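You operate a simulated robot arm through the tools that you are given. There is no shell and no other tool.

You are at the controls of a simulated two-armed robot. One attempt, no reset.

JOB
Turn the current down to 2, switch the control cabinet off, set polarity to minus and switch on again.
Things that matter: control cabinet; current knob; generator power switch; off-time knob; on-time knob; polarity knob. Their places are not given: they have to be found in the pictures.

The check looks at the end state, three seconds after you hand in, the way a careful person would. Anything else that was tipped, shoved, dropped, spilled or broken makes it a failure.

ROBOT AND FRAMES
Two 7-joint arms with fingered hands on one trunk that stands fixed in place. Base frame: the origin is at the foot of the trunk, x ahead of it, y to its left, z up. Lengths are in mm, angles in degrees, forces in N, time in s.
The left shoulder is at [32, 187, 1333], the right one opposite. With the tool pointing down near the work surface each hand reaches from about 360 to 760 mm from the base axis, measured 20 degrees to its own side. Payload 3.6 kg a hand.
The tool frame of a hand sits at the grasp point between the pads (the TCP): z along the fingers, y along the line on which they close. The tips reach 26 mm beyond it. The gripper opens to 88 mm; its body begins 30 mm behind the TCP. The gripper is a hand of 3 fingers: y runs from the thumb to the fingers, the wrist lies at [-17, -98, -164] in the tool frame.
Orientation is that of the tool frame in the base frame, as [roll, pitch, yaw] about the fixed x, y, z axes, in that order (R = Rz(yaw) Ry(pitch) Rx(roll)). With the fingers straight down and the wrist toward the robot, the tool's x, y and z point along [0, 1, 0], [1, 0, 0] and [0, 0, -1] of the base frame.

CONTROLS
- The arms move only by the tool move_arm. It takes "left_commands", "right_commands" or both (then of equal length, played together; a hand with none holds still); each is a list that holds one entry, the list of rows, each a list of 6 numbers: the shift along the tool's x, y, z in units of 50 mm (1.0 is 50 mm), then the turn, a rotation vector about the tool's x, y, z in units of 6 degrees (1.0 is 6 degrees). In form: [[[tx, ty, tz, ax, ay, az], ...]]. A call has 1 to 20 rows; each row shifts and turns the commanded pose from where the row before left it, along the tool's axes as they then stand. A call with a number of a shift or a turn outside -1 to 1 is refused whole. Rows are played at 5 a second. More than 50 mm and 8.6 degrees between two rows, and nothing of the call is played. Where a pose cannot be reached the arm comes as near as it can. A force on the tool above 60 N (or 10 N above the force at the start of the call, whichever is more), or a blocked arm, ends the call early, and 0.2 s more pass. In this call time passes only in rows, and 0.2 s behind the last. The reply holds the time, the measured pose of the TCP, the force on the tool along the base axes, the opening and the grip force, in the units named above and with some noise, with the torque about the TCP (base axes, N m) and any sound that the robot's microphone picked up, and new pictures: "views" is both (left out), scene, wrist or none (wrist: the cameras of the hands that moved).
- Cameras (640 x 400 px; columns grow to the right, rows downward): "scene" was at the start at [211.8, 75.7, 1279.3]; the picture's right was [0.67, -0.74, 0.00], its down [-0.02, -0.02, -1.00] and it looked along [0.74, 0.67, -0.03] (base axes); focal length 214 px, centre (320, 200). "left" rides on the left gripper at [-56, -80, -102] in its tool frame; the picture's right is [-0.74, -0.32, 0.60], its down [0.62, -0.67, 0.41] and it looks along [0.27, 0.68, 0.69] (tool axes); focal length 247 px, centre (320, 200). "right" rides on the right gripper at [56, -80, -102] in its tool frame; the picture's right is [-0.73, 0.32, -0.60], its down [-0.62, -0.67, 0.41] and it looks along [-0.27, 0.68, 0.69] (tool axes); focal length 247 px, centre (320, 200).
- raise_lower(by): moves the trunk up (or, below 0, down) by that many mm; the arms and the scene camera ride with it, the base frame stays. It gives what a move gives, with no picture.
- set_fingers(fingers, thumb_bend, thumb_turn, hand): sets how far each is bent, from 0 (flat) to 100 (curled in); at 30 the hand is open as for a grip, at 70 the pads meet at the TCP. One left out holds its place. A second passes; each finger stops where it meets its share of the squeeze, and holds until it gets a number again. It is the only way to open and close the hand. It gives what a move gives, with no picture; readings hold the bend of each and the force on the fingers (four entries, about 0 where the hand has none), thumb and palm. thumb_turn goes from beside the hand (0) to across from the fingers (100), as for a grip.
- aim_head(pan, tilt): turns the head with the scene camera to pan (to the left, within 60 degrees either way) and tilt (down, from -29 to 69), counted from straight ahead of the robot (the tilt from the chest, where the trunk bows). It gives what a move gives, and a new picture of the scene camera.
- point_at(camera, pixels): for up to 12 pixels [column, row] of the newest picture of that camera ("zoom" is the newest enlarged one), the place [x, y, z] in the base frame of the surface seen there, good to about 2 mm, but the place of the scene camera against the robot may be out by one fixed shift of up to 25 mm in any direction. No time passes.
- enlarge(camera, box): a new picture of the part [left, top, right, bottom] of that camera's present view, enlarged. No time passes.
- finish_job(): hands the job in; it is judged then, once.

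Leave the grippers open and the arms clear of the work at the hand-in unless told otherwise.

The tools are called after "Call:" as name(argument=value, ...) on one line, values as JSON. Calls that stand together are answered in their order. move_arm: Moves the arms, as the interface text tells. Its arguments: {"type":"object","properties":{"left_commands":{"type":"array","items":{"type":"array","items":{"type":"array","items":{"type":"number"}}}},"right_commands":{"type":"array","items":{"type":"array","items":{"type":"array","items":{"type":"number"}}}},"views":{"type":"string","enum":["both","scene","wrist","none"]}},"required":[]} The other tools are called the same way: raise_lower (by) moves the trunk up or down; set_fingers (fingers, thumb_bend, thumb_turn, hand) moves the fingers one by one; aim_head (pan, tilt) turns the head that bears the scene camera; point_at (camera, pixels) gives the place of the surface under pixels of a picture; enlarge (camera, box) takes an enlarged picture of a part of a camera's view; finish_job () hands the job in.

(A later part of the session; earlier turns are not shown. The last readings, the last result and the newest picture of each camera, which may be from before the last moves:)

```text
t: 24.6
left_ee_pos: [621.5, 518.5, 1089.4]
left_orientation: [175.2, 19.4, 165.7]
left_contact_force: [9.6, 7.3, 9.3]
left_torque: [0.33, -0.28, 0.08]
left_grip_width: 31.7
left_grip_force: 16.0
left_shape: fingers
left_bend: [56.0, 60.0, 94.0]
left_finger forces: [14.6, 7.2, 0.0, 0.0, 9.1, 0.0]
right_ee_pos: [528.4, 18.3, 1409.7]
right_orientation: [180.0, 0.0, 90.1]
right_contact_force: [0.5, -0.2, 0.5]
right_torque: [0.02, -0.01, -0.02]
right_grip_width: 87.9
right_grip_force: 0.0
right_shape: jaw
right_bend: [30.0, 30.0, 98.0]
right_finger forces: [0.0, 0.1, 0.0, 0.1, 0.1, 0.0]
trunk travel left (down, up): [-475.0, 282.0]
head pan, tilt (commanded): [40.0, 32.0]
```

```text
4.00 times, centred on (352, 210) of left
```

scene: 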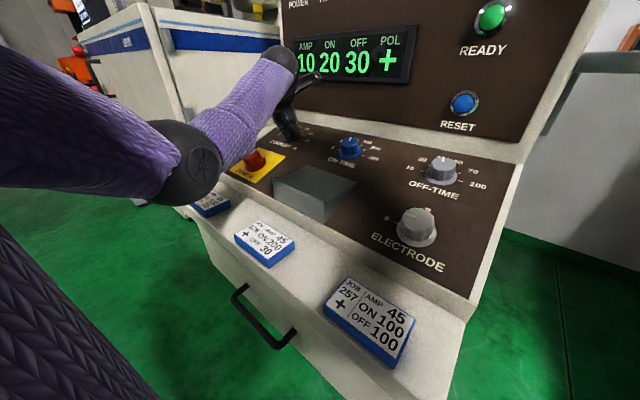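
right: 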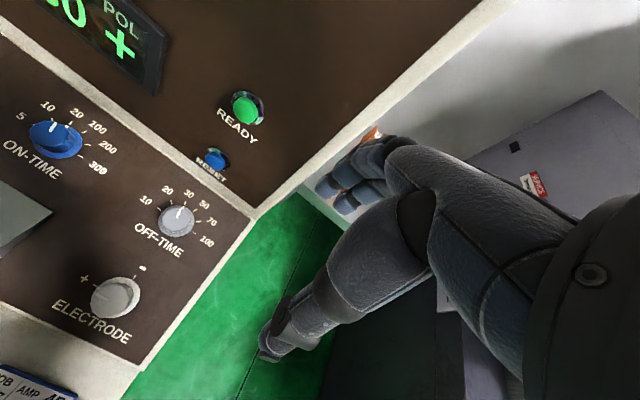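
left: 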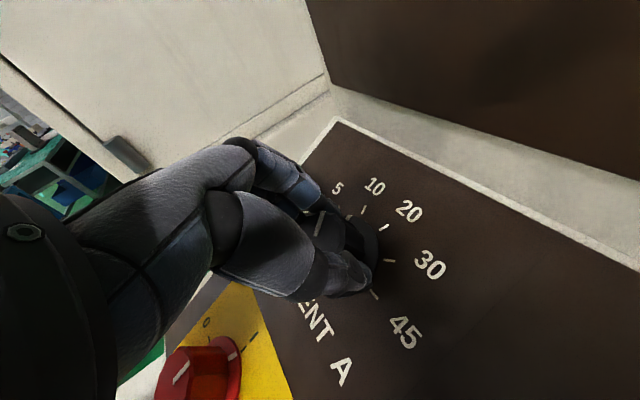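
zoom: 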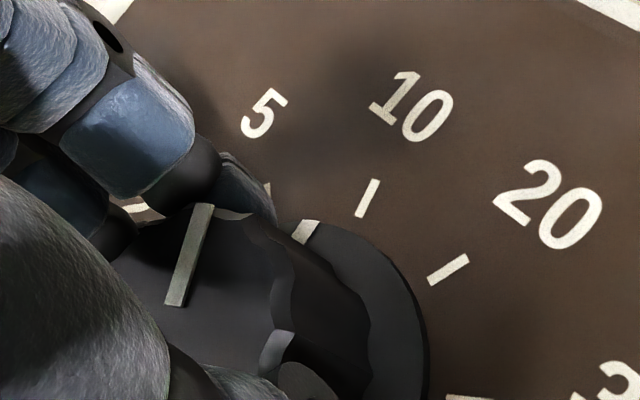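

Elbow bottom is at z≈1115, 140 mm above the ledge – fine. The knob index is now between 10 and 5. I release, opening to ~63 mm.

Call:
set_fingers(hand="left", fingers=42, thumb_bend=42)

```text
t: 25.6
left_ee_pos: [620.5, 517.1, 1088.9]
left_orientation: [175.2, 19.3, 165.5]
left_contact_force: [0.7, 0.5, -0.7]
left_torque: [0.03, 0.03, -0.01]
left_grip_width: 62.0
left_grip_force: 0.2
left_shape: fingers
left_bend: [42.0, 42.0, 97.0]
left_finger forces: [0.0, 0.0, 0.0, 0.1, 0.0, 0.0]
right_ee_pos: [528.7, 17.9, 1410.0]
right_orientation: [180.0, 0.0, 90.0]
right_contact_force: [0.5, 0.3, 0.0]
right_torque: [-0.03, 0.04, 0.02]
right_grip_width: 87.9
right_grip_force: 0.1
right_shape: jaw
right_bend: [30.0, 30.0, 98.0]
right_finger forces: [0.1, 0.1, 0.1, 0.0, 0.0, 0.1]
trunk travel left (down, up): [-475.0, 282.0]
head pan, tilt (commanded): [40.0, 32.0]
```

Contact is gone. I turn the open hand back clockwise by 90° in place around the knob, watching force.

Call:
move_arm(left_commands=[[[0, 0, 0, 0, 0, 1], [0, 0, 0, 0, 0, 1], [0, 0, 0, 0, 0, 1], [0, 0, 0, 0, 0, 1], [0, 0, 0, 0, 0, 1], [0, 0, 0, 0, 0, 1], [0, 0, 0, 0, 0, 1], [0, 0, 0, 0, 0, 1], [0, 0, 0, 0, 0, 1], [0, 0, 0, 0, 0, 1], [0, 0, 0, 0, 0, 1], [0, 0, 0, 0, 0, 1], [0, 0, 0, 0, 0, 1], [0, 0, 0, 0, 0, 1], [0, 0, 0, 0, 0, 1]]], views="both")

Call:
enlarge(camera="scene", box=[230, 80, 358, 160])

Call:
enlarge(camera="left", box=[272, 180, 432, 280])

```text
t: 28.8
left_ee_pos: [619.9, 517.3, 1090.3]
left_orientation: [160.7, -4.4, 77.1]
left_contact_force: [0.4, 0.9, 0.0]
left_torque: [0.0, 0.03, 0.0]
left_grip_width: 62.1
left_grip_force: 0.0
left_shape: fingers
left_bend: [42.0, 42.0, 97.0]
left_finger forces: [0.0, 0.0, 0.1, 0.1, 0.0, 0.0]
right_ee_pos: [527.7, 18.8, 1411.5]
right_orientation: [180.0, 0.0, 90.0]
right_contact_force: [0.2, -1.2, 0.1]
right_torque: [0.02, 0.04, -0.01]
right_grip_width: 87.7
right_grip_force: 0.1
right_shape: jaw
right_bend: [30.0, 30.0, 98.0]
right_finger forces: [0.0, 0.1, 0.0, 0.1, 0.0, 0.0]
trunk travel left (down, up): [-475.0, 282.0]
head pan, tilt (commanded): [40.0, 32.0]
```

scene: 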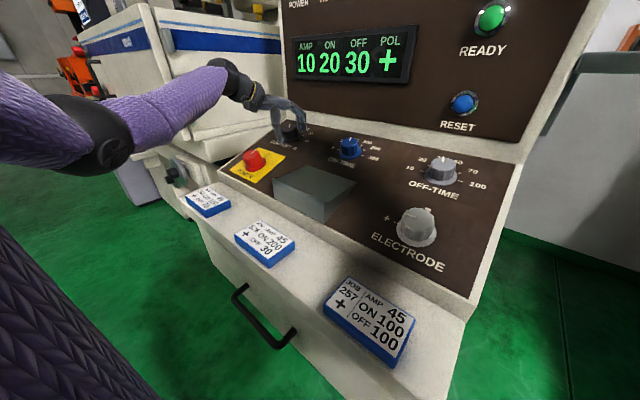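
left: 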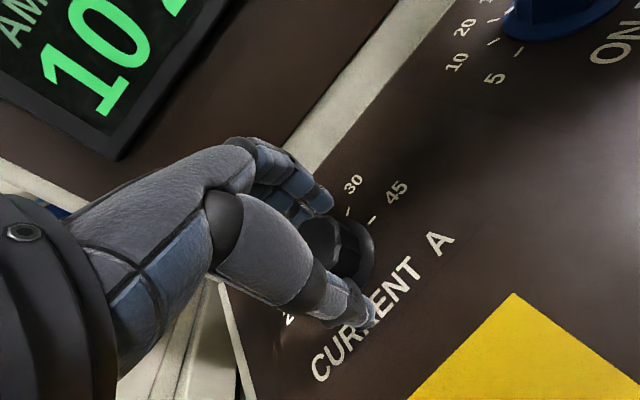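

```text
5.00 times, centred on (294, 120) of scene
```

zoom: 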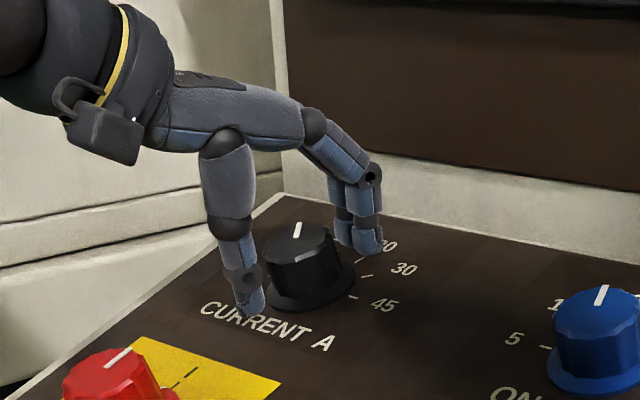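

```text
4.00 times, centred on (352, 230) of left
```

zoom: 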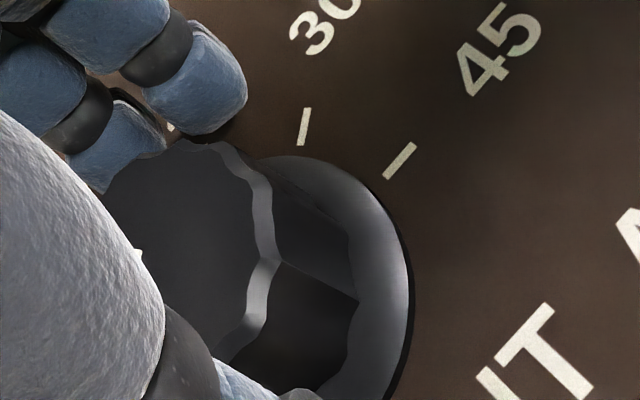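

The knob stayed put (display still 10, index ≈ −34°). I grip again at about +14° twist.

Call:
set_fingers(hand="left", fingers=66, thumb_bend=70)

Call:
move_arm(left_commands=[[[0, 0, 0, 0, 0, -0.75], [0, 0, 0, 0, 0, -0.75], [0, 0, 0, 0, 0, -0.75], [0, 0, 0, 0, 0, -0.75], [0, 0, 0, 0, 0, -0.75], [0, 0, 0, 0, 0, -0.75], [0, 0, 0, 0, 0, -0.75], [0, 0, 0, 0, 0, -0.75], [0, 0, 0, 0, 0, -0.75], [0, 0, 0, 0, 0, -0.75]]], views="both")

Call:
enlarge(camera="scene", box=[230, 80, 358, 160])

Call:
enlarge(camera="left", box=[272, 180, 432, 280])

```text
t: 29.8
left_ee_pos: [621.7, 517.2, 1090.4]
left_orientation: [160.6, -4.5, 77.2]
left_contact_force: [5.3, 3.3, 2.5]
left_torque: [0.05, -0.16, -0.01]
left_grip_width: 32.6
left_grip_force: 13.6
left_shape: fingers
left_bend: [57.0, 59.0, 96.0]
left_finger forces: [1.8, 15.0, 0.1, 0.1, 10.0, 0.1]
right_ee_pos: [528.9, 20.0, 1412.1]
right_orientation: [180.0, -0.1, 90.0]
right_contact_force: [0.3, 0.4, 0.0]
right_torque: [-0.02, 0.02, 0.01]
right_grip_width: 87.7
right_grip_force: 0.0
right_shape: jaw
right_bend: [30.0, 30.0, 98.0]
right_finger forces: [0.0, 0.0, 0.0, 0.1, 0.0, 0.0]
trunk travel left (down, up): [-475.0, 282.0]
head pan, tilt (commanded): [40.0, 32.0]
```

```text
t: 31.9
left_ee_pos: [619.9, 518.4, 1090.0]
left_orientation: [162.9, 10.3, 119.9]
left_contact_force: [6.1, 4.6, 8.5]
left_torque: [0.15, -0.33, 0.15]
left_grip_width: 31.9
left_grip_force: 15.2
left_shape: fingers
left_bend: [56.0, 61.0, 95.0]
left_finger forces: [6.5, 13.5, 0.1, 0.0, 9.0, 0.0]
right_ee_pos: [527.9, 18.7, 1411.0]
right_orientation: [-180.0, 0.0, 90.1]
right_contact_force: [-0.3, 0.2, 0.1]
right_torque: [0.02, 0.0, 0.04]
right_grip_width: 87.7
right_grip_force: 0.1
right_shape: jaw
right_bend: [30.0, 30.0, 98.0]
right_finger forces: [0.0, 0.0, 0.1, 0.0, 0.0, 0.0]
trunk travel left (down, up): [-475.0, 282.0]
head pan, tilt (commanded): [40.0, 32.0]
```

scene: 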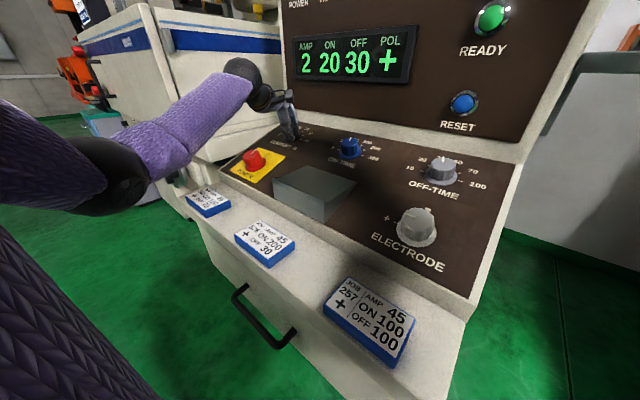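
left: 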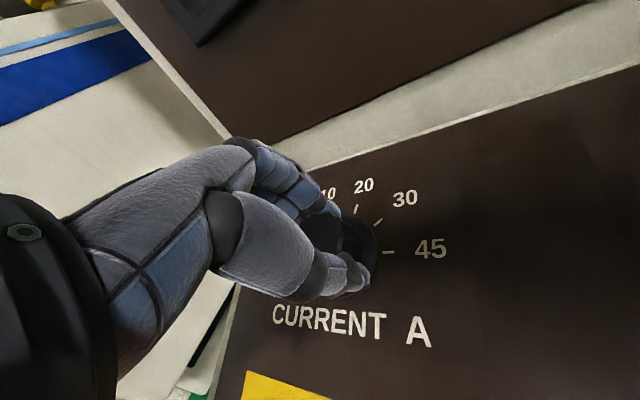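

```text
5.00 times, centred on (294, 120) of scene
```

zoom: 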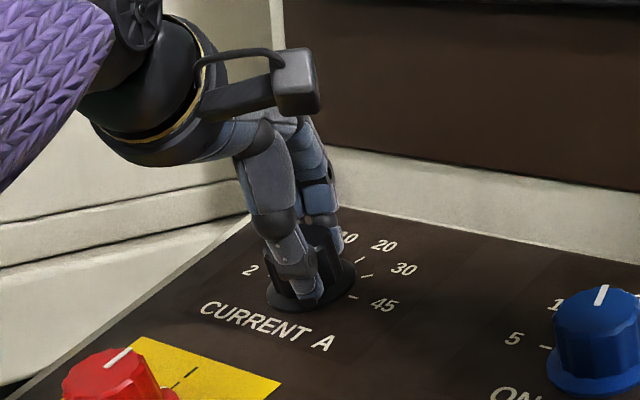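

```text
4.00 times, centred on (352, 230) of left
```

zoom: 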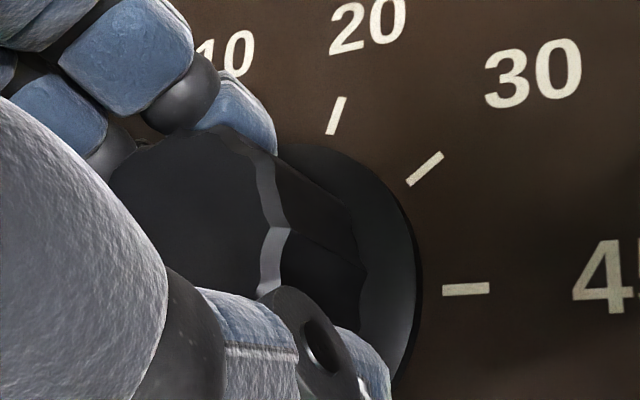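

Display reads 2. The index should be near −79°; I turn about 10° more so it sits squarely at the 2 mark, then release.

Call:
move_arm(left_commands=[[[0, 0, 0, 0, 0, -0.6], [0, 0, 0, 0, 0, -0.6], [0, 0, 0, 0, 0, -0.6]]], views="none")

Call:
set_fingers(hand="left", fingers=42, thumb_bend=42)

```text
t: 32.8
left_ee_pos: [619.7, 515.3, 1090.5]
left_orientation: [165.1, 13.4, 130.4]
left_contact_force: [7.3, 3.9, 8.1]
left_torque: [0.26, -0.29, -0.17]
left_grip_width: 32.7
left_grip_force: 14.5
left_shape: fingers
left_bend: [55.0, 61.0, 97.0]
left_finger forces: [2.7, 16.5, 0.0, 0.0, 9.3, 0.1]
right_ee_pos: [529.2, 19.2, 1411.1]
right_orientation: [179.9, 0.0, 90.0]
right_contact_force: [0.9, -0.2, -0.5]
right_torque: [-0.01, 0.02, 0.0]
right_grip_width: 87.8
right_grip_force: 0.0
right_shape: jaw
right_bend: [30.0, 30.0, 98.0]
right_finger forces: [0.0, 0.0, 0.1, 0.0, 0.0, 0.1]
trunk travel left (down, up): [-475.0, 282.0]
head pan, tilt (commanded): [40.0, 32.0]
```

```text
t: 33.8
left_ee_pos: [620.3, 517.1, 1090.2]
left_orientation: [165.0, 13.1, 130.6]
left_contact_force: [-0.4, -0.2, -0.3]
left_torque: [0.02, 0.03, 0.05]
left_grip_width: 61.8
left_grip_force: 0.0
left_shape: fingers
left_bend: [42.0, 42.0, 97.0]
left_finger forces: [0.0, 0.1, 0.1, 0.1, 0.1, 0.0]
right_ee_pos: [526.6, 19.5, 1410.1]
right_orientation: [180.0, 0.0, 90.0]
right_contact_force: [-0.9, 0.2, 0.3]
right_torque: [0.01, 0.01, 0.01]
right_grip_width: 87.6
right_grip_force: 0.0
right_shape: jaw
right_bend: [30.0, 30.0, 98.0]
right_finger forces: [0.1, 0.0, 0.0, 0.0, 0.0, 0.0]
trunk travel left (down, up): [-475.0, 282.0]
head pan, tilt (commanded): [40.0, 32.0]
```

Released; the torque sign change suggests the end stop was met. I lift 70 mm along the axis and look.

Call:
move_arm(left_commands=[[[0, 0, -0.5, 0, 0, 0], [0, 0, -0.5, 0, 0, 0], [0, 0, -0.5, 0, 0, 0]]], views="both")

Call:
enlarge(camera="left", box=[292, 190, 452, 290])

Call:
enlarge(camera="scene", box=[230, 80, 358, 160])

```text
t: 34.5
left_ee_pos: [593.6, 518.5, 1159.2]
left_orientation: [165.0, 13.3, 130.4]
left_contact_force: [0.1, 0.3, 0.9]
left_torque: [0.02, -0.02, -0.01]
left_grip_width: 61.8
left_grip_force: 0.0
left_shape: fingers
left_bend: [42.0, 42.0, 97.0]
left_finger forces: [0.1, 0.0, 0.0, 0.0, 0.0, 0.0]
right_ee_pos: [527.5, 18.6, 1410.0]
right_orientation: [180.0, 0.1, 90.0]
right_contact_force: [0.3, -0.1, -0.1]
right_torque: [0.0, 0.03, 0.0]
right_grip_width: 88.0
right_grip_force: 0.1
right_shape: jaw
right_bend: [30.0, 30.0, 98.0]
right_finger forces: [0.0, 0.0, 0.0, 0.0, 0.0, 0.0]
trunk travel left (down, up): [-475.0, 282.0]
head pan, tilt (commanded): [40.0, 32.0]
```

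scene: 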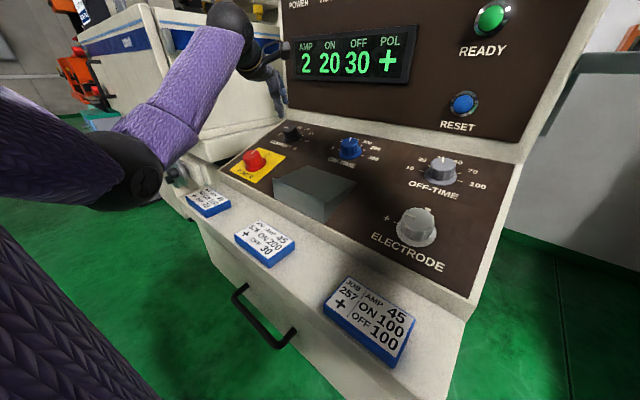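
left: 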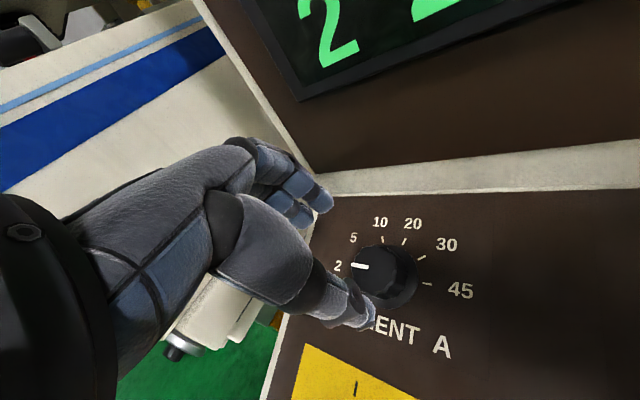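

```text
4.00 times, centred on (372, 240) of left
```

zoom: 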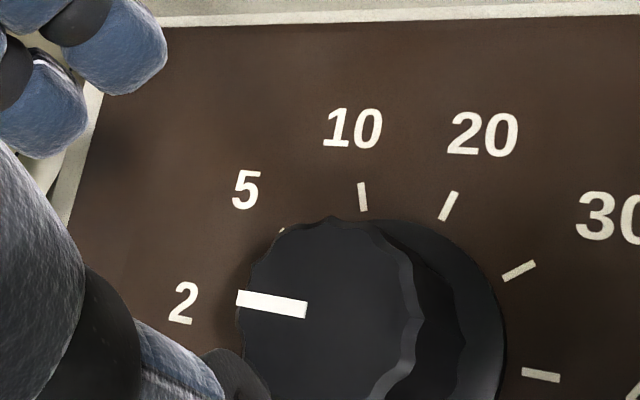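

```text
5.00 times, centred on (294, 120) of scene
```

zoom: 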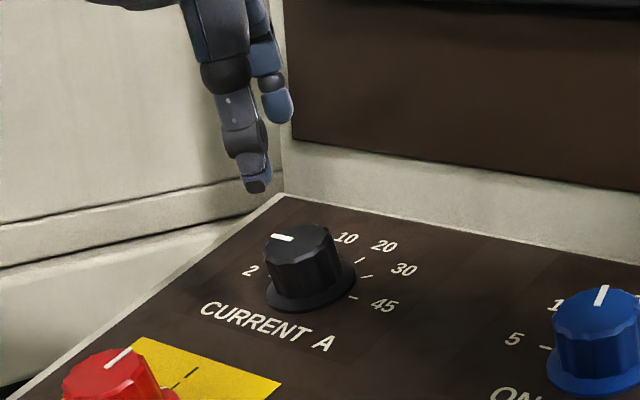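

The current pointer is squarely at 2 and the display shows 2. Next: the power switch. I turn the hand back to about +36° and move ~135 mm down the slope to hover over the red knob.

Call:
move_arm(left_commands=[[[0, 0, 0, 0, 0, 1], [0, 0, 0, 0, 0, 1], [0, 0, 0, 0, 0, 1], [0, 0, 0, 0, 0, 1], [0, 0, 0, 0, 0, 1], [0, 0, 0, 0, 0, 1], [0, 0, 0, 0, 0, 1], [0, 0, 0, 0, 0, 1], [0, 0, 0, 0, 0, 1], [0, 0, 0, 0, 0, 1], [0, 0, 0, 0, 0, 1], [0, 0, 0, 0, 0, 1], [0, 0, 0, 0, 0, 1], [-0.507, -0.748, -0.008, 0, 0, 0], [-0.507, -0.748, -0.008, 0, 0, 0], [-0.507, -0.748, -0.008, 0, 0, 0]]], views="both")

```text
t: 38.0
left_ee_pos: [466.7, 521.1, 1115.0]
left_orientation: [163.5, -11.4, 55.9]
left_contact_force: [-0.2, -0.2, 0.3]
left_torque: [-0.02, -0.03, 0.01]
left_grip_width: 62.2
left_grip_force: 0.1
left_shape: fingers
left_bend: [42.0, 42.0, 97.0]
left_finger forces: [0.0, 0.0, 0.1, 0.0, 0.0, 0.0]
right_ee_pos: [526.5, 18.7, 1412.2]
right_orientation: [179.9, 0.0, 89.9]
right_contact_force: [0.5, 0.3, 0.3]
right_torque: [-0.02, 0.0, 0.02]
right_grip_width: 87.6
right_grip_force: 0.0
right_shape: jaw
right_bend: [30.0, 30.0, 98.0]
right_finger forces: [0.0, 0.0, 0.1, 0.1, 0.0, 0.1]
trunk travel left (down, up): [-475.0, 282.0]
head pan, tilt (commanded): [40.0, 32.0]
```

scene: 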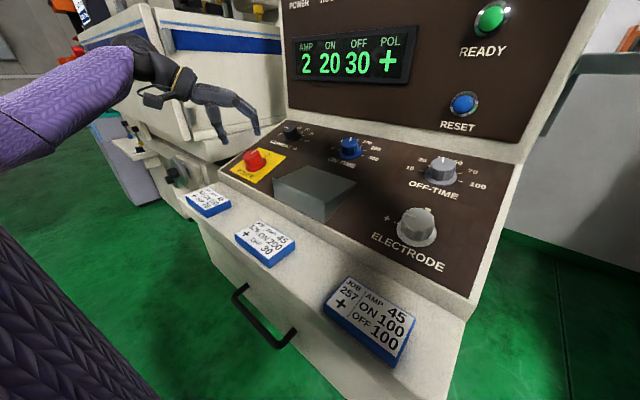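
left: 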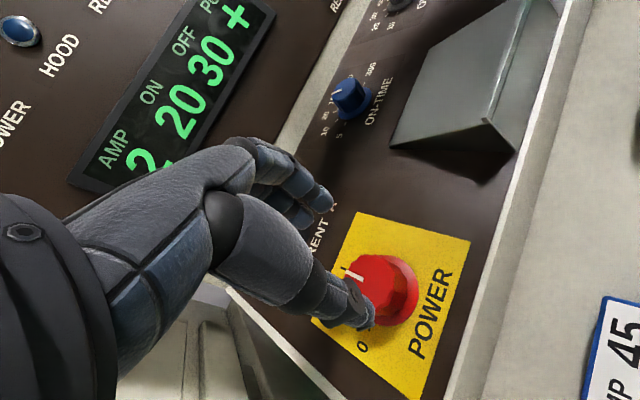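

The red knob is at ~(375,285) with 0 at (362,345). I enlarge and measure it.

Call:
enlarge(camera="left", box=[300, 220, 460, 320])

Call:
point_at(camera="left", pixels=[[375, 282], [365, 275], [390, 285], [385, 268], [385, 300], [362, 346], [359, 212], [468, 240], [335, 257], [372, 335], [440, 165], [400, 140]])

```text
4.00 times, centred on (380, 270) of left
```

zoom: 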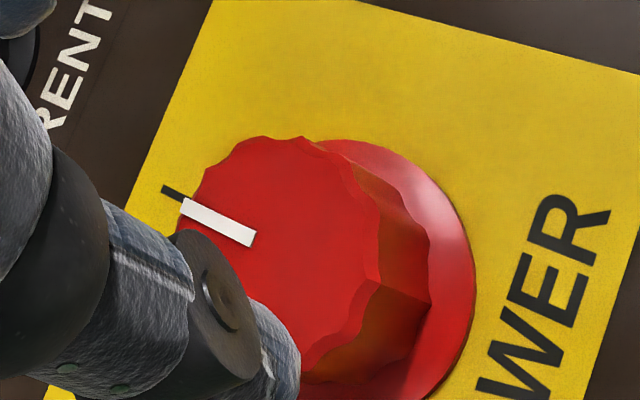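

```text
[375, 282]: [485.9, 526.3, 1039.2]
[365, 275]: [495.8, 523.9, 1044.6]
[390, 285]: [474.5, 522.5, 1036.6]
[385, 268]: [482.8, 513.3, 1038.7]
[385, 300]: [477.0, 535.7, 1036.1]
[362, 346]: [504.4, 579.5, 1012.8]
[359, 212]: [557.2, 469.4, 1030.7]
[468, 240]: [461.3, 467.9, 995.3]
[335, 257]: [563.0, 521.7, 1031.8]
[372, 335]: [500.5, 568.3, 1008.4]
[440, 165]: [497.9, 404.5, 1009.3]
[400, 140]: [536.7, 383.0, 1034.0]
```

I want the red knob's centre more precisely; I enlarge it in the scene view, where it's unobstructed, and compare with the current knob whose place is well known.

Call:
enlarge(camera="scene", box=[230, 115, 326, 175])

```text
6.67 times, centred on (278, 145) of scene
```

zoom: 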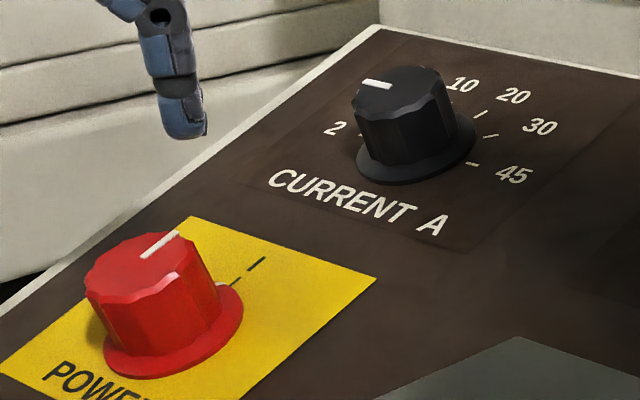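

I measure points in this enlarged picture: current knob top (402,92), red knob top (143,268), their edges, and the "I" mark (258,265).

Call:
point_at(camera="zoom", pixels=[[402, 92], [357, 98], [450, 98], [405, 70], [143, 268], [90, 285], [200, 262], [155, 240], [130, 297], [258, 265], [472, 164], [236, 281]])

```text
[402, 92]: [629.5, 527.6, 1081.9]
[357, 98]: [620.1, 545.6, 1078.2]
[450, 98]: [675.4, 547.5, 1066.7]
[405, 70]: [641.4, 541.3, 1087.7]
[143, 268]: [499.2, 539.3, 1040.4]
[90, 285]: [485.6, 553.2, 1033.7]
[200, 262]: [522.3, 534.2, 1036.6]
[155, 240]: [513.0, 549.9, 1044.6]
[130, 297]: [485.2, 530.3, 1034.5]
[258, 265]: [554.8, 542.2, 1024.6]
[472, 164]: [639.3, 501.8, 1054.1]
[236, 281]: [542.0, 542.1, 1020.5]
```

I compare a shared feature: the yellow plate's upper right corner at (375,279) in this enlarged picture, plus the other corners and label points.

Call:
point_at(camera="zoom", pixels=[[374, 279], [190, 217], [3, 372], [494, 136], [482, 114], [438, 227], [275, 178], [330, 62]])

Call:
point_at(camera="left", pixels=[[360, 213], [467, 241], [423, 397], [345, 266], [340, 262], [347, 278], [352, 286]])

```text
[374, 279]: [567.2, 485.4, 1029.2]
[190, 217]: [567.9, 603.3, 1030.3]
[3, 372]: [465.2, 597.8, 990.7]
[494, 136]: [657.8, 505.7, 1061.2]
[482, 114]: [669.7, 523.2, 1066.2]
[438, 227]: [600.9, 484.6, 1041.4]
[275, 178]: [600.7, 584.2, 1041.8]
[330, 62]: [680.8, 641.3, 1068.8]
```

```text
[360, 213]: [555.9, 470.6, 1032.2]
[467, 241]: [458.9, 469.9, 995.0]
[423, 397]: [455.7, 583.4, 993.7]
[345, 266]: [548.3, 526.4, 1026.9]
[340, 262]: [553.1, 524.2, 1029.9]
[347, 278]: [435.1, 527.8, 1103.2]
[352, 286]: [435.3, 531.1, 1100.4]
```

The plate spans y≈469.5–583.5 and x≈457–556, so the red knob is near (505, 526.5). To be sure I measure its skirt rim points in the left camera.

Call:
point_at(camera="left", pixels=[[417.5, 282.5], [413, 270.5], [399.5, 259.5], [386, 256], [416.7, 300], [407, 318.5], [394, 257.5], [418, 291], [409, 264.5], [412.5, 309.5]])

```text
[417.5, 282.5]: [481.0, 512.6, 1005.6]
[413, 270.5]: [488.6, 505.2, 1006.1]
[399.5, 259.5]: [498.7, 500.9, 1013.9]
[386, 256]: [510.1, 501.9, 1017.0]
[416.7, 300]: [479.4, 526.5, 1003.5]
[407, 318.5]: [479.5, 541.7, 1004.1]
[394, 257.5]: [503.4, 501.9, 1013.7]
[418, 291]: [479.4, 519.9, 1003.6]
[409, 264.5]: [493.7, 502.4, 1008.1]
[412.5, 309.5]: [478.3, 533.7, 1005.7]
```

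Fit gives the red knob's axis at the desk ≈(503.5, 526.5, 1011), skirt ⌀ ~51 mm. I open the hand a little more and descend on this axis in two steps.

Call:
set_fingers(hand="left", fingers=37, thumb_bend=37)

Call:
move_arm(left_commands=[[[0.08, -0.072, 0, 0, 0, 0], [0, 0, 0.45, 0, 0, 0], [0, 0, 0.45, 0, 0, 0]]], views="both")

Call:
enlarge(camera="scene", box=[190, 90, 318, 170])

```text
t: 39.0
left_ee_pos: [467.6, 520.2, 1113.3]
left_orientation: [163.5, -11.4, 56.0]
left_contact_force: [0.5, 1.4, -0.2]
left_torque: [0.0, 0.0, 0.01]
left_grip_width: 72.8
left_grip_force: 0.1
left_shape: fingers
left_bend: [37.0, 37.0, 97.0]
left_finger forces: [0.1, 0.1, 0.0, 0.0, 0.0, 0.0]
right_ee_pos: [527.5, 18.7, 1410.6]
right_orientation: [180.0, 0.1, 90.0]
right_contact_force: [-0.3, 0.4, 0.4]
right_torque: [-0.02, -0.02, 0.01]
right_grip_width: 87.6
right_grip_force: 0.0
right_shape: jaw
right_bend: [30.0, 30.0, 98.0]
right_finger forces: [0.1, 0.0, 0.1, 0.1, 0.0, 0.0]
trunk travel left (down, up): [-475.0, 282.0]
head pan, tilt (commanded): [40.0, 32.0]
```

```text
t: 39.8
left_ee_pos: [481.5, 526.1, 1073.0]
left_orientation: [163.7, -11.5, 55.9]
left_contact_force: [0.6, -0.8, 1.1]
left_torque: [0.02, -0.01, -0.01]
left_grip_width: 73.1
left_grip_force: 0.0
left_shape: fingers
left_bend: [37.0, 37.0, 97.0]
left_finger forces: [0.0, 0.0, 0.1, 0.1, 0.0, 0.1]
right_ee_pos: [528.2, 17.9, 1411.2]
right_orientation: [-180.0, -0.1, 89.9]
right_contact_force: [-0.6, -0.6, -0.5]
right_torque: [-0.02, 0.01, 0.01]
right_grip_width: 87.6
right_grip_force: 0.0
right_shape: jaw
right_bend: [30.0, 30.0, 98.0]
right_finger forces: [0.0, 0.0, 0.0, 0.0, 0.0, 0.0]
trunk travel left (down, up): [-475.0, 282.0]
head pan, tilt (commanded): [40.0, 32.0]
```

scene: 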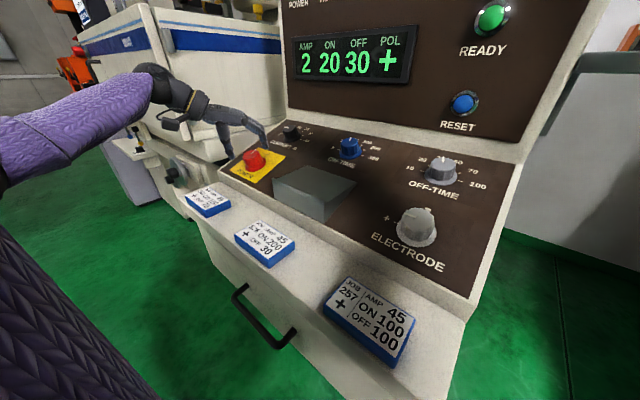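
left: 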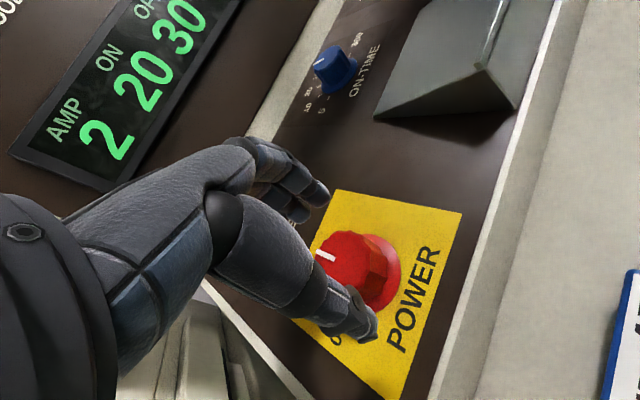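

```text
5.00 times, centred on (254, 130) of scene
```

zoom: 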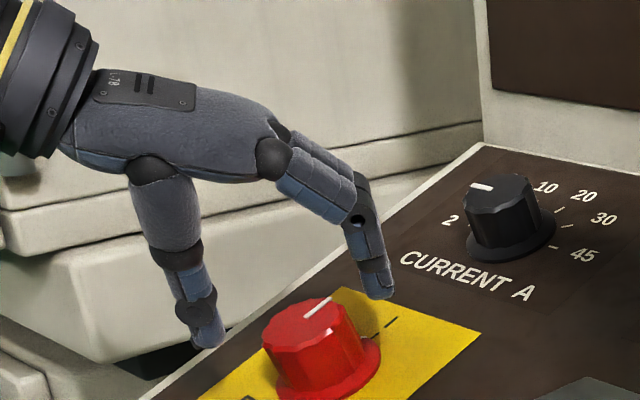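

The hand straddles the knob, on axis (within 1 mm). I descend another 31 mm.

Call:
move_arm(left_commands=[[[0, 0, 0.31, 0, 0, 0], [0, 0, 0.31, 0, 0, 0]]], views="both")

Call:
enlarge(camera="scene", box=[190, 100, 318, 180])

```text
t: 40.4
left_ee_pos: [493.7, 525.9, 1044.6]
left_orientation: [163.7, -11.3, 55.9]
left_contact_force: [0.2, 0.1, 0.0]
left_torque: [0.01, 0.01, 0.01]
left_grip_width: 73.0
left_grip_force: 0.0
left_shape: fingers
left_bend: [37.0, 37.0, 97.0]
left_finger forces: [0.0, 0.0, 0.0, 0.1, 0.0, 0.0]
right_ee_pos: [529.2, 18.8, 1411.7]
right_orientation: [180.0, 0.0, 90.0]
right_contact_force: [-0.2, 0.7, -0.2]
right_torque: [-0.01, 0.01, 0.03]
right_grip_width: 87.9
right_grip_force: 0.0
right_shape: jaw
right_bend: [30.0, 30.0, 98.0]
right_finger forces: [0.0, 0.0, 0.0, 0.0, 0.1, 0.1]
trunk travel left (down, up): [-475.0, 282.0]
head pan, tilt (commanded): [40.0, 32.0]
```

scene: 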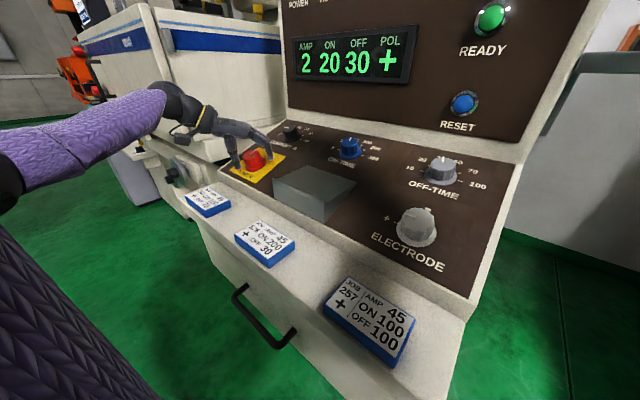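
left: 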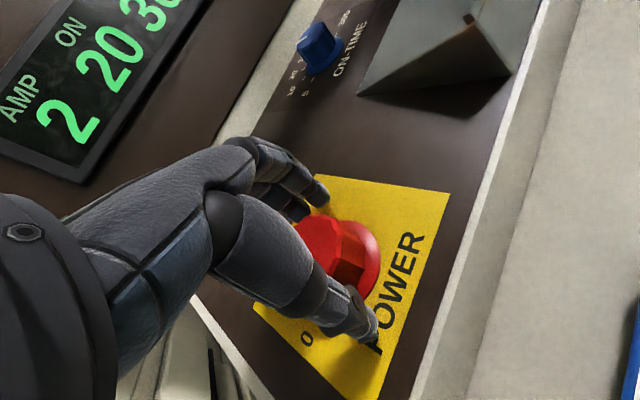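

```text
5.00 times, centred on (254, 140) of scene
```

zoom: 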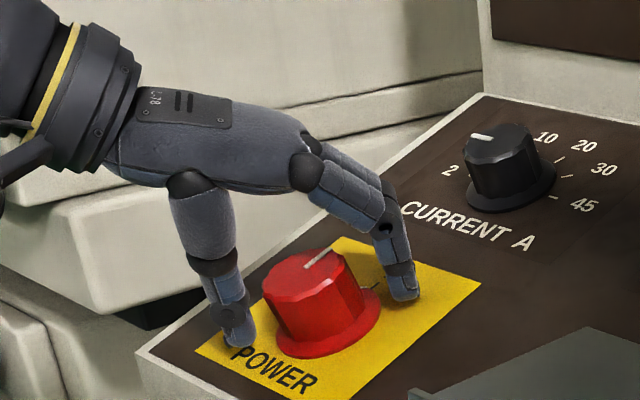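

Positioned with no contact. I close on the red knob.

Call:
set_fingers(hand="left", fingers=62, thumb_bend=64)

```text
t: 41.4
left_ee_pos: [493.0, 526.2, 1044.3]
left_orientation: [163.7, -11.5, 55.8]
left_contact_force: [1.4, 2.2, -0.5]
left_torque: [-0.02, -0.15, -0.07]
left_grip_width: 37.8
left_grip_force: 10.6
left_shape: fingers
left_bend: [56.0, 54.0, 97.0]
left_finger forces: [0.3, 9.5, 0.0, 0.0, 11.4, 0.0]
right_ee_pos: [526.7, 19.6, 1410.7]
right_orientation: [-180.0, 0.0, 90.0]
right_contact_force: [-1.0, -0.4, 0.2]
right_torque: [-0.02, -0.04, 0.02]
right_grip_width: 87.8
right_grip_force: 0.2
right_shape: jaw
right_bend: [30.0, 30.0, 98.0]
right_finger forces: [0.1, 0.0, 0.0, 0.1, 0.0, 0.1]
trunk travel left (down, up): [-475.0, 282.0]
head pan, tilt (commanded): [40.0, 32.0]
```

Grip 10.6 N and balanced. I twist 45° counter-clockwise first.

Call:
move_arm(left_commands=[[[0, 0, 0, 0, 0, -0.75], [0, 0, 0, 0, 0, -0.75], [0, 0, 0, 0, 0, -0.75], [0, 0, 0, 0, 0, -0.75], [0, 0, 0, 0, 0, -0.75], [0, 0, 0, 0, 0, -0.75], [0, 0, 0, 0, 0, -0.75], [0, 0, 0, 0, 0, -0.75], [0, 0, 0, 0, 0, -0.75], [0, 0, 0, 0, 0, -0.75]]], views="both")

Call:
enlarge(camera="scene", box=[190, 100, 318, 180])

```text
t: 43.5
left_ee_pos: [491.9, 527.0, 1043.3]
left_orientation: [160.5, 3.2, 98.8]
left_contact_force: [8.3, 3.1, 2.9]
left_torque: [0.18, -0.37, 0.02]
left_grip_width: 37.0
left_grip_force: 11.6
left_shape: fingers
left_bend: [53.0, 57.0, 96.0]
left_finger forces: [1.4, 14.9, 0.1, 0.1, 6.6, 0.0]
right_ee_pos: [529.4, 19.5, 1410.6]
right_orientation: [-180.0, 0.0, 90.0]
right_contact_force: [0.3, -0.6, -0.7]
right_torque: [-0.06, 0.01, 0.01]
right_grip_width: 87.5
right_grip_force: 0.0
right_shape: jaw
right_bend: [30.0, 30.0, 98.0]
right_finger forces: [0.1, 0.1, 0.0, 0.1, 0.1, 0.0]
trunk travel left (down, up): [-475.0, 282.0]
head pan, tilt (commanded): [40.0, 32.0]
```

scene: 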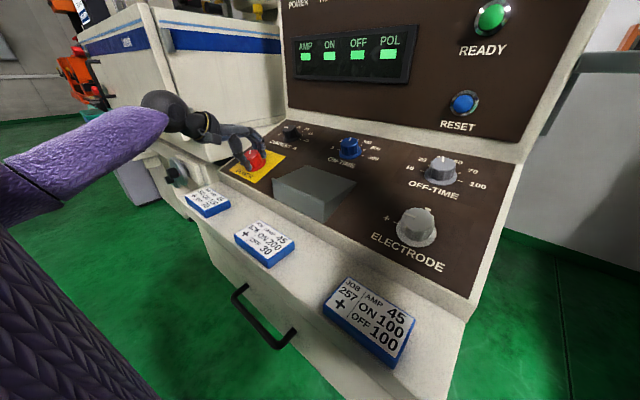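
left: 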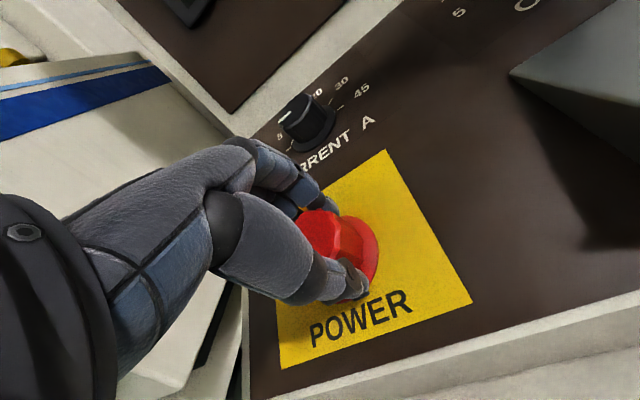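

```text
5.00 times, centred on (254, 140) of scene
```

zoom: 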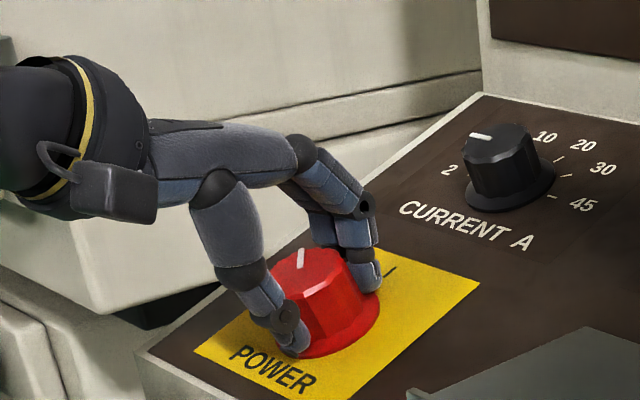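

The readouts are gone from the display (only blocks), so it's switching. I finish the remaining 45° so the switch rests fully at 0.

Call:
move_arm(left_commands=[[[0, 0, 0, 0, 0, -0.75], [0, 0, 0, 0, 0, -0.75], [0, 0, 0, 0, 0, -0.75], [0, 0, 0, 0, 0, -0.75], [0, 0, 0, 0, 0, -0.75], [0, 0, 0, 0, 0, -0.75], [0, 0, 0, 0, 0, -0.75], [0, 0, 0, 0, 0, -0.75], [0, 0, 0, 0, 0, -0.75], [0, 0, 0, 0, 0, -0.75]]], views="both")

Call:
enlarge(camera="scene", box=[190, 100, 318, 180])

Call:
enlarge(camera="scene", box=[280, 0, 440, 100])

```text
t: 45.8
left_ee_pos: [493.7, 526.8, 1043.9]
left_orientation: [168.1, 16.1, 142.5]
left_contact_force: [10.0, 4.3, 4.5]
left_torque: [0.34, -0.28, -0.21]
left_grip_width: 37.7
left_grip_force: 12.4
left_shape: fingers
left_bend: [53.0, 58.0, 97.0]
left_finger forces: [1.4, 15.1, 0.0, 0.0, 7.1, 0.0]
right_ee_pos: [529.6, 19.4, 1410.0]
right_orientation: [-179.9, 0.0, 90.0]
right_contact_force: [0.1, 0.8, 0.5]
right_torque: [0.03, 0.02, 0.0]
right_grip_width: 87.7
right_grip_force: 0.1
right_shape: jaw
right_bend: [30.0, 30.0, 98.0]
right_finger forces: [0.0, 0.0, 0.0, 0.0, 0.0, 0.0]
trunk travel left (down, up): [-475.0, 282.0]
head pan, tilt (commanded): [40.0, 32.0]
```

scene: 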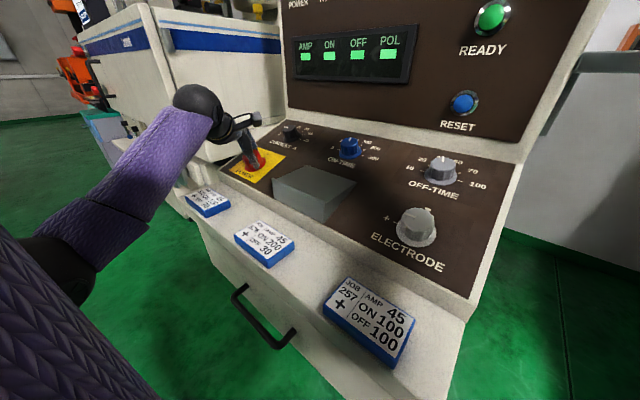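
left: 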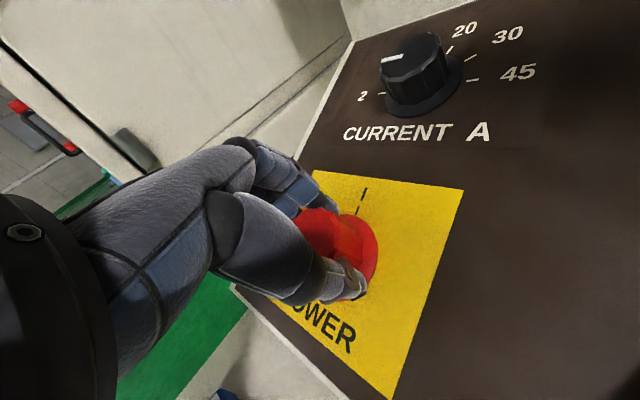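

```text
5.00 times, centred on (254, 140) of scene
```

zoom: 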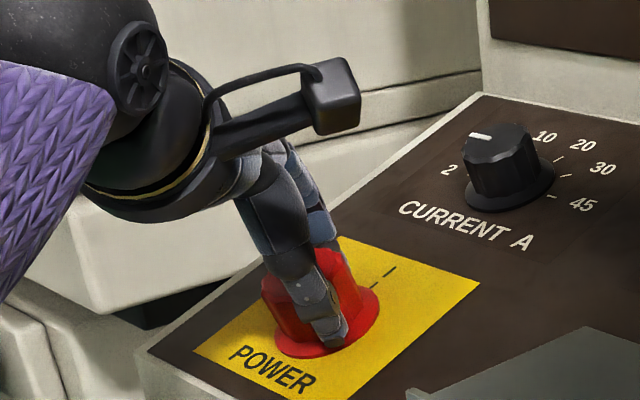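

```text
4.00 times, centred on (360, 50) of scene
```

zoom: 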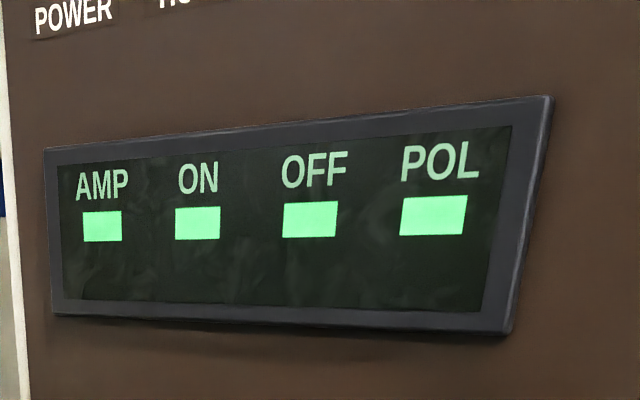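

The torque sign flipped, so the 0 stop is reached. I release and lift to see the pointer.

Call:
set_fingers(hand="left", fingers=37, thumb_bend=37)

Call:
move_arm(left_commands=[[[0, 0, -0.5, 0, 0, 0], [0, 0, -0.5, 0, 0, 0], [0, 0, -0.5, 0, 0, 0]]], views="both")

Call:
enlarge(camera="scene", box=[190, 100, 318, 180])

Call:
enlarge(camera="left", box=[280, 220, 440, 320])

```text
t: 46.8
left_ee_pos: [491.9, 526.1, 1044.1]
left_orientation: [168.2, 15.9, 142.6]
left_contact_force: [1.0, 0.0, 0.9]
left_torque: [0.02, 0.0, -0.02]
left_grip_width: 72.9
left_grip_force: 0.1
left_shape: fingers
left_bend: [37.0, 37.0, 97.0]
left_finger forces: [0.0, 0.0, 0.0, 0.0, 0.1, 0.1]
right_ee_pos: [528.5, 17.6, 1412.1]
right_orientation: [-180.0, 0.0, 90.0]
right_contact_force: [0.1, 0.3, 0.0]
right_torque: [0.0, 0.02, 0.01]
right_grip_width: 87.7
right_grip_force: 0.1
right_shape: jaw
right_bend: [30.0, 30.0, 98.0]
right_finger forces: [0.0, 0.1, 0.0, 0.1, 0.1, 0.0]
trunk travel left (down, up): [-475.0, 282.0]
head pan, tilt (commanded): [40.0, 32.0]
```

```text
t: 47.5
left_ee_pos: [465.5, 526.2, 1114.2]
left_orientation: [168.2, 16.0, 142.6]
left_contact_force: [-0.3, -0.5, 0.2]
left_torque: [0.01, -0.01, -0.01]
left_grip_width: 72.8
left_grip_force: 0.1
left_shape: fingers
left_bend: [37.0, 37.0, 97.0]
left_finger forces: [0.0, 0.0, 0.0, 0.0, 0.1, 0.0]
right_ee_pos: [528.4, 18.4, 1411.4]
right_orientation: [180.0, 0.0, 90.1]
right_contact_force: [-0.1, 0.7, 0.3]
right_torque: [-0.01, -0.03, 0.07]
right_grip_width: 87.8
right_grip_force: 0.1
right_shape: jaw
right_bend: [30.0, 30.0, 98.0]
right_finger forces: [0.0, 0.1, 0.1, 0.0, 0.0, 0.0]
trunk travel left (down, up): [-475.0, 282.0]
head pan, tilt (commanded): [40.0, 32.0]
```

scene: 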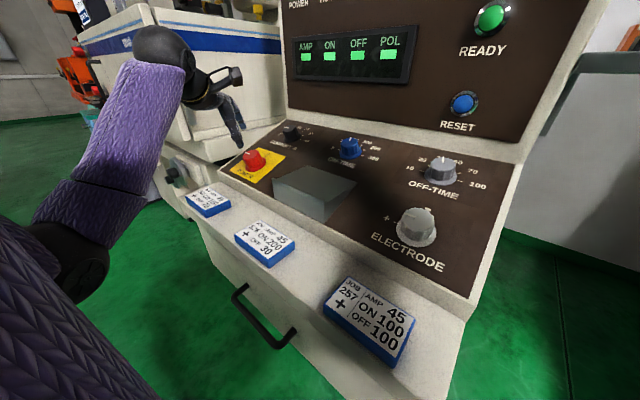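
left: 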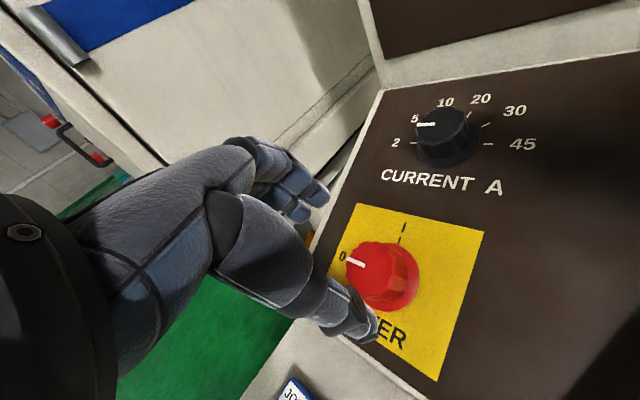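

```text
5.00 times, centred on (254, 140) of scene
```

zoom: 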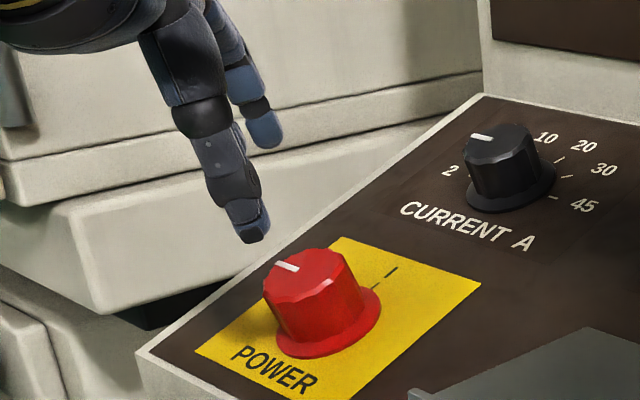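

```text
4.00 times, centred on (360, 270) of left
```

zoom: 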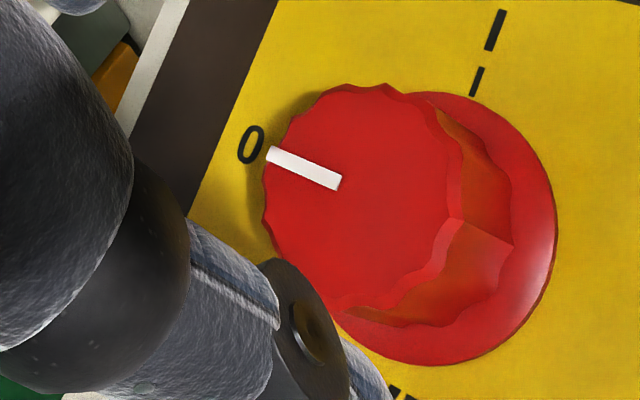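

The switch points at 0 and the readouts are out. I look up briefly to confirm the POWER lamp is dark.

Call:
aim_head(pan=40, tilt=14)

```text
t: 48.4
left_ee_pos: [466.2, 526.4, 1111.9]
left_orientation: [168.1, 15.9, 142.5]
left_contact_force: [0.1, 0.2, 0.4]
left_torque: [0.02, -0.02, -0.02]
left_grip_width: 72.8
left_grip_force: 0.1
left_shape: fingers
left_bend: [37.0, 37.0, 97.0]
left_finger forces: [0.0, 0.0, 0.1, 0.0, 0.0, 0.0]
right_ee_pos: [529.5, 19.5, 1411.7]
right_orientation: [-180.0, 0.0, 89.9]
right_contact_force: [0.7, 0.1, 0.6]
right_torque: [-0.01, -0.03, 0.01]
right_grip_width: 87.7
right_grip_force: 0.1
right_shape: jaw
right_bend: [30.0, 30.0, 98.0]
right_finger forces: [0.0, 0.1, 0.1, 0.0, 0.0, 0.0]
trunk travel left (down, up): [-475.0, 282.0]
head pan, tilt (commanded): [40.0, 14.0]
```

scene: 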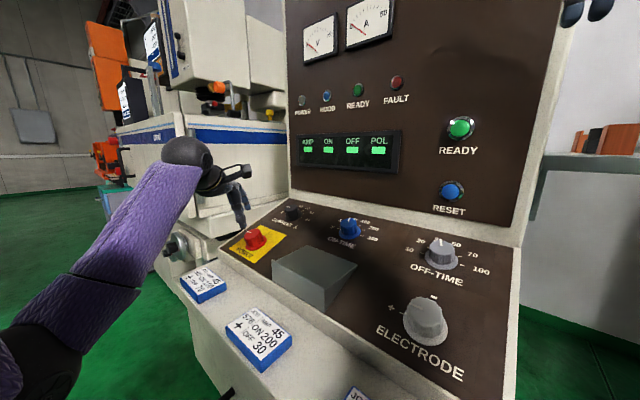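

The POWER lamp (302,101) is dark and the meters fell – the cabinet is off. Now the right hand: tilt it square to the desk and bring it to a hover over the electrode knob at (461, 109, 1134).

Call:
aim_head(pan=30, tilt=34)

Call:
move_arm(right_commands=[[[0, 0, 0, -1, 0, 0], [0, 0, 0, -1, 0, 0], [0, 0, 0, -1, 0, 0], [0, 0, 0, -0.3, 0, 0], [0.257, -0.449, 0.68, 0, 0, 0], [0.257, -0.449, 0.68, 0, 0, 0], [0.257, -0.449, 0.68, 0, 0, 0], [0.257, -0.449, 0.68, 0, 0, 0]]], views="both")

```text
t: 49.2
left_ee_pos: [466.9, 526.5, 1112.3]
left_orientation: [168.1, 15.9, 142.5]
left_contact_force: [-0.4, -0.3, 0.2]
left_torque: [-0.01, -0.03, 0.02]
left_grip_width: 73.1
left_grip_force: 0.0
left_shape: fingers
left_bend: [37.0, 37.0, 97.0]
left_finger forces: [0.0, 0.0, 0.1, 0.0, 0.0, 0.0]
right_ee_pos: [527.7, 18.3, 1411.5]
right_orientation: [180.0, -0.1, 90.0]
right_contact_force: [0.0, 0.1, 0.1]
right_torque: [-0.01, -0.01, 0.0]
right_grip_width: 88.0
right_grip_force: 0.1
right_shape: jaw
right_bend: [30.0, 30.0, 98.0]
right_finger forces: [0.0, 0.0, 0.0, 0.0, 0.0, 0.0]
trunk travel left (down, up): [-475.0, 282.0]
head pan, tilt (commanded): [30.0, 34.0]
```

scene: 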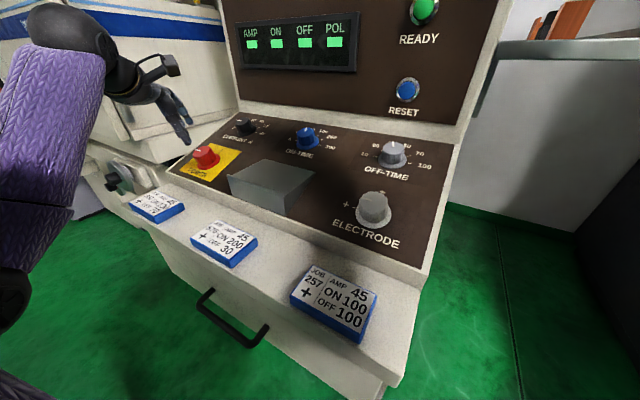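

```text
t: 51.0
left_ee_pos: [465.7, 527.2, 1112.8]
left_orientation: [168.3, 16.1, 142.5]
left_contact_force: [0.3, 0.6, -0.5]
left_torque: [0.0, 0.0, 0.02]
left_grip_width: 72.9
left_grip_force: 0.1
left_shape: fingers
left_bend: [37.0, 37.0, 97.0]
left_finger forces: [0.0, 0.0, 0.0, 0.2, 0.0, 0.0]
right_ee_pos: [490.1, 71.6, 1251.6]
right_orientation: [160.2, 0.0, 90.0]
right_contact_force: [-0.8, -0.8, 0.3]
right_torque: [0.02, -0.03, -0.01]
right_grip_width: 87.5
right_grip_force: 0.0
right_shape: jaw
right_bend: [30.0, 30.0, 98.0]
right_finger forces: [0.1, 0.0, 0.0, 0.0, 0.1, 0.0]
trunk travel left (down, up): [-475.0, 282.0]
head pan, tilt (commanded): [30.0, 34.0]
```

scene: 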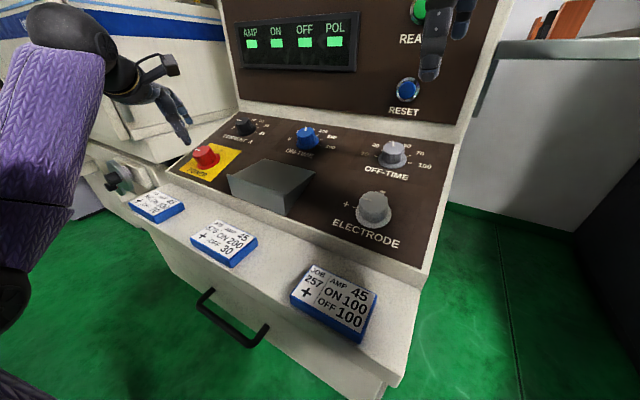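
right: 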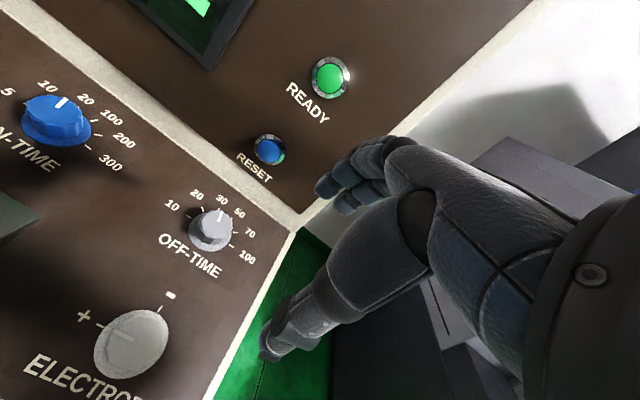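

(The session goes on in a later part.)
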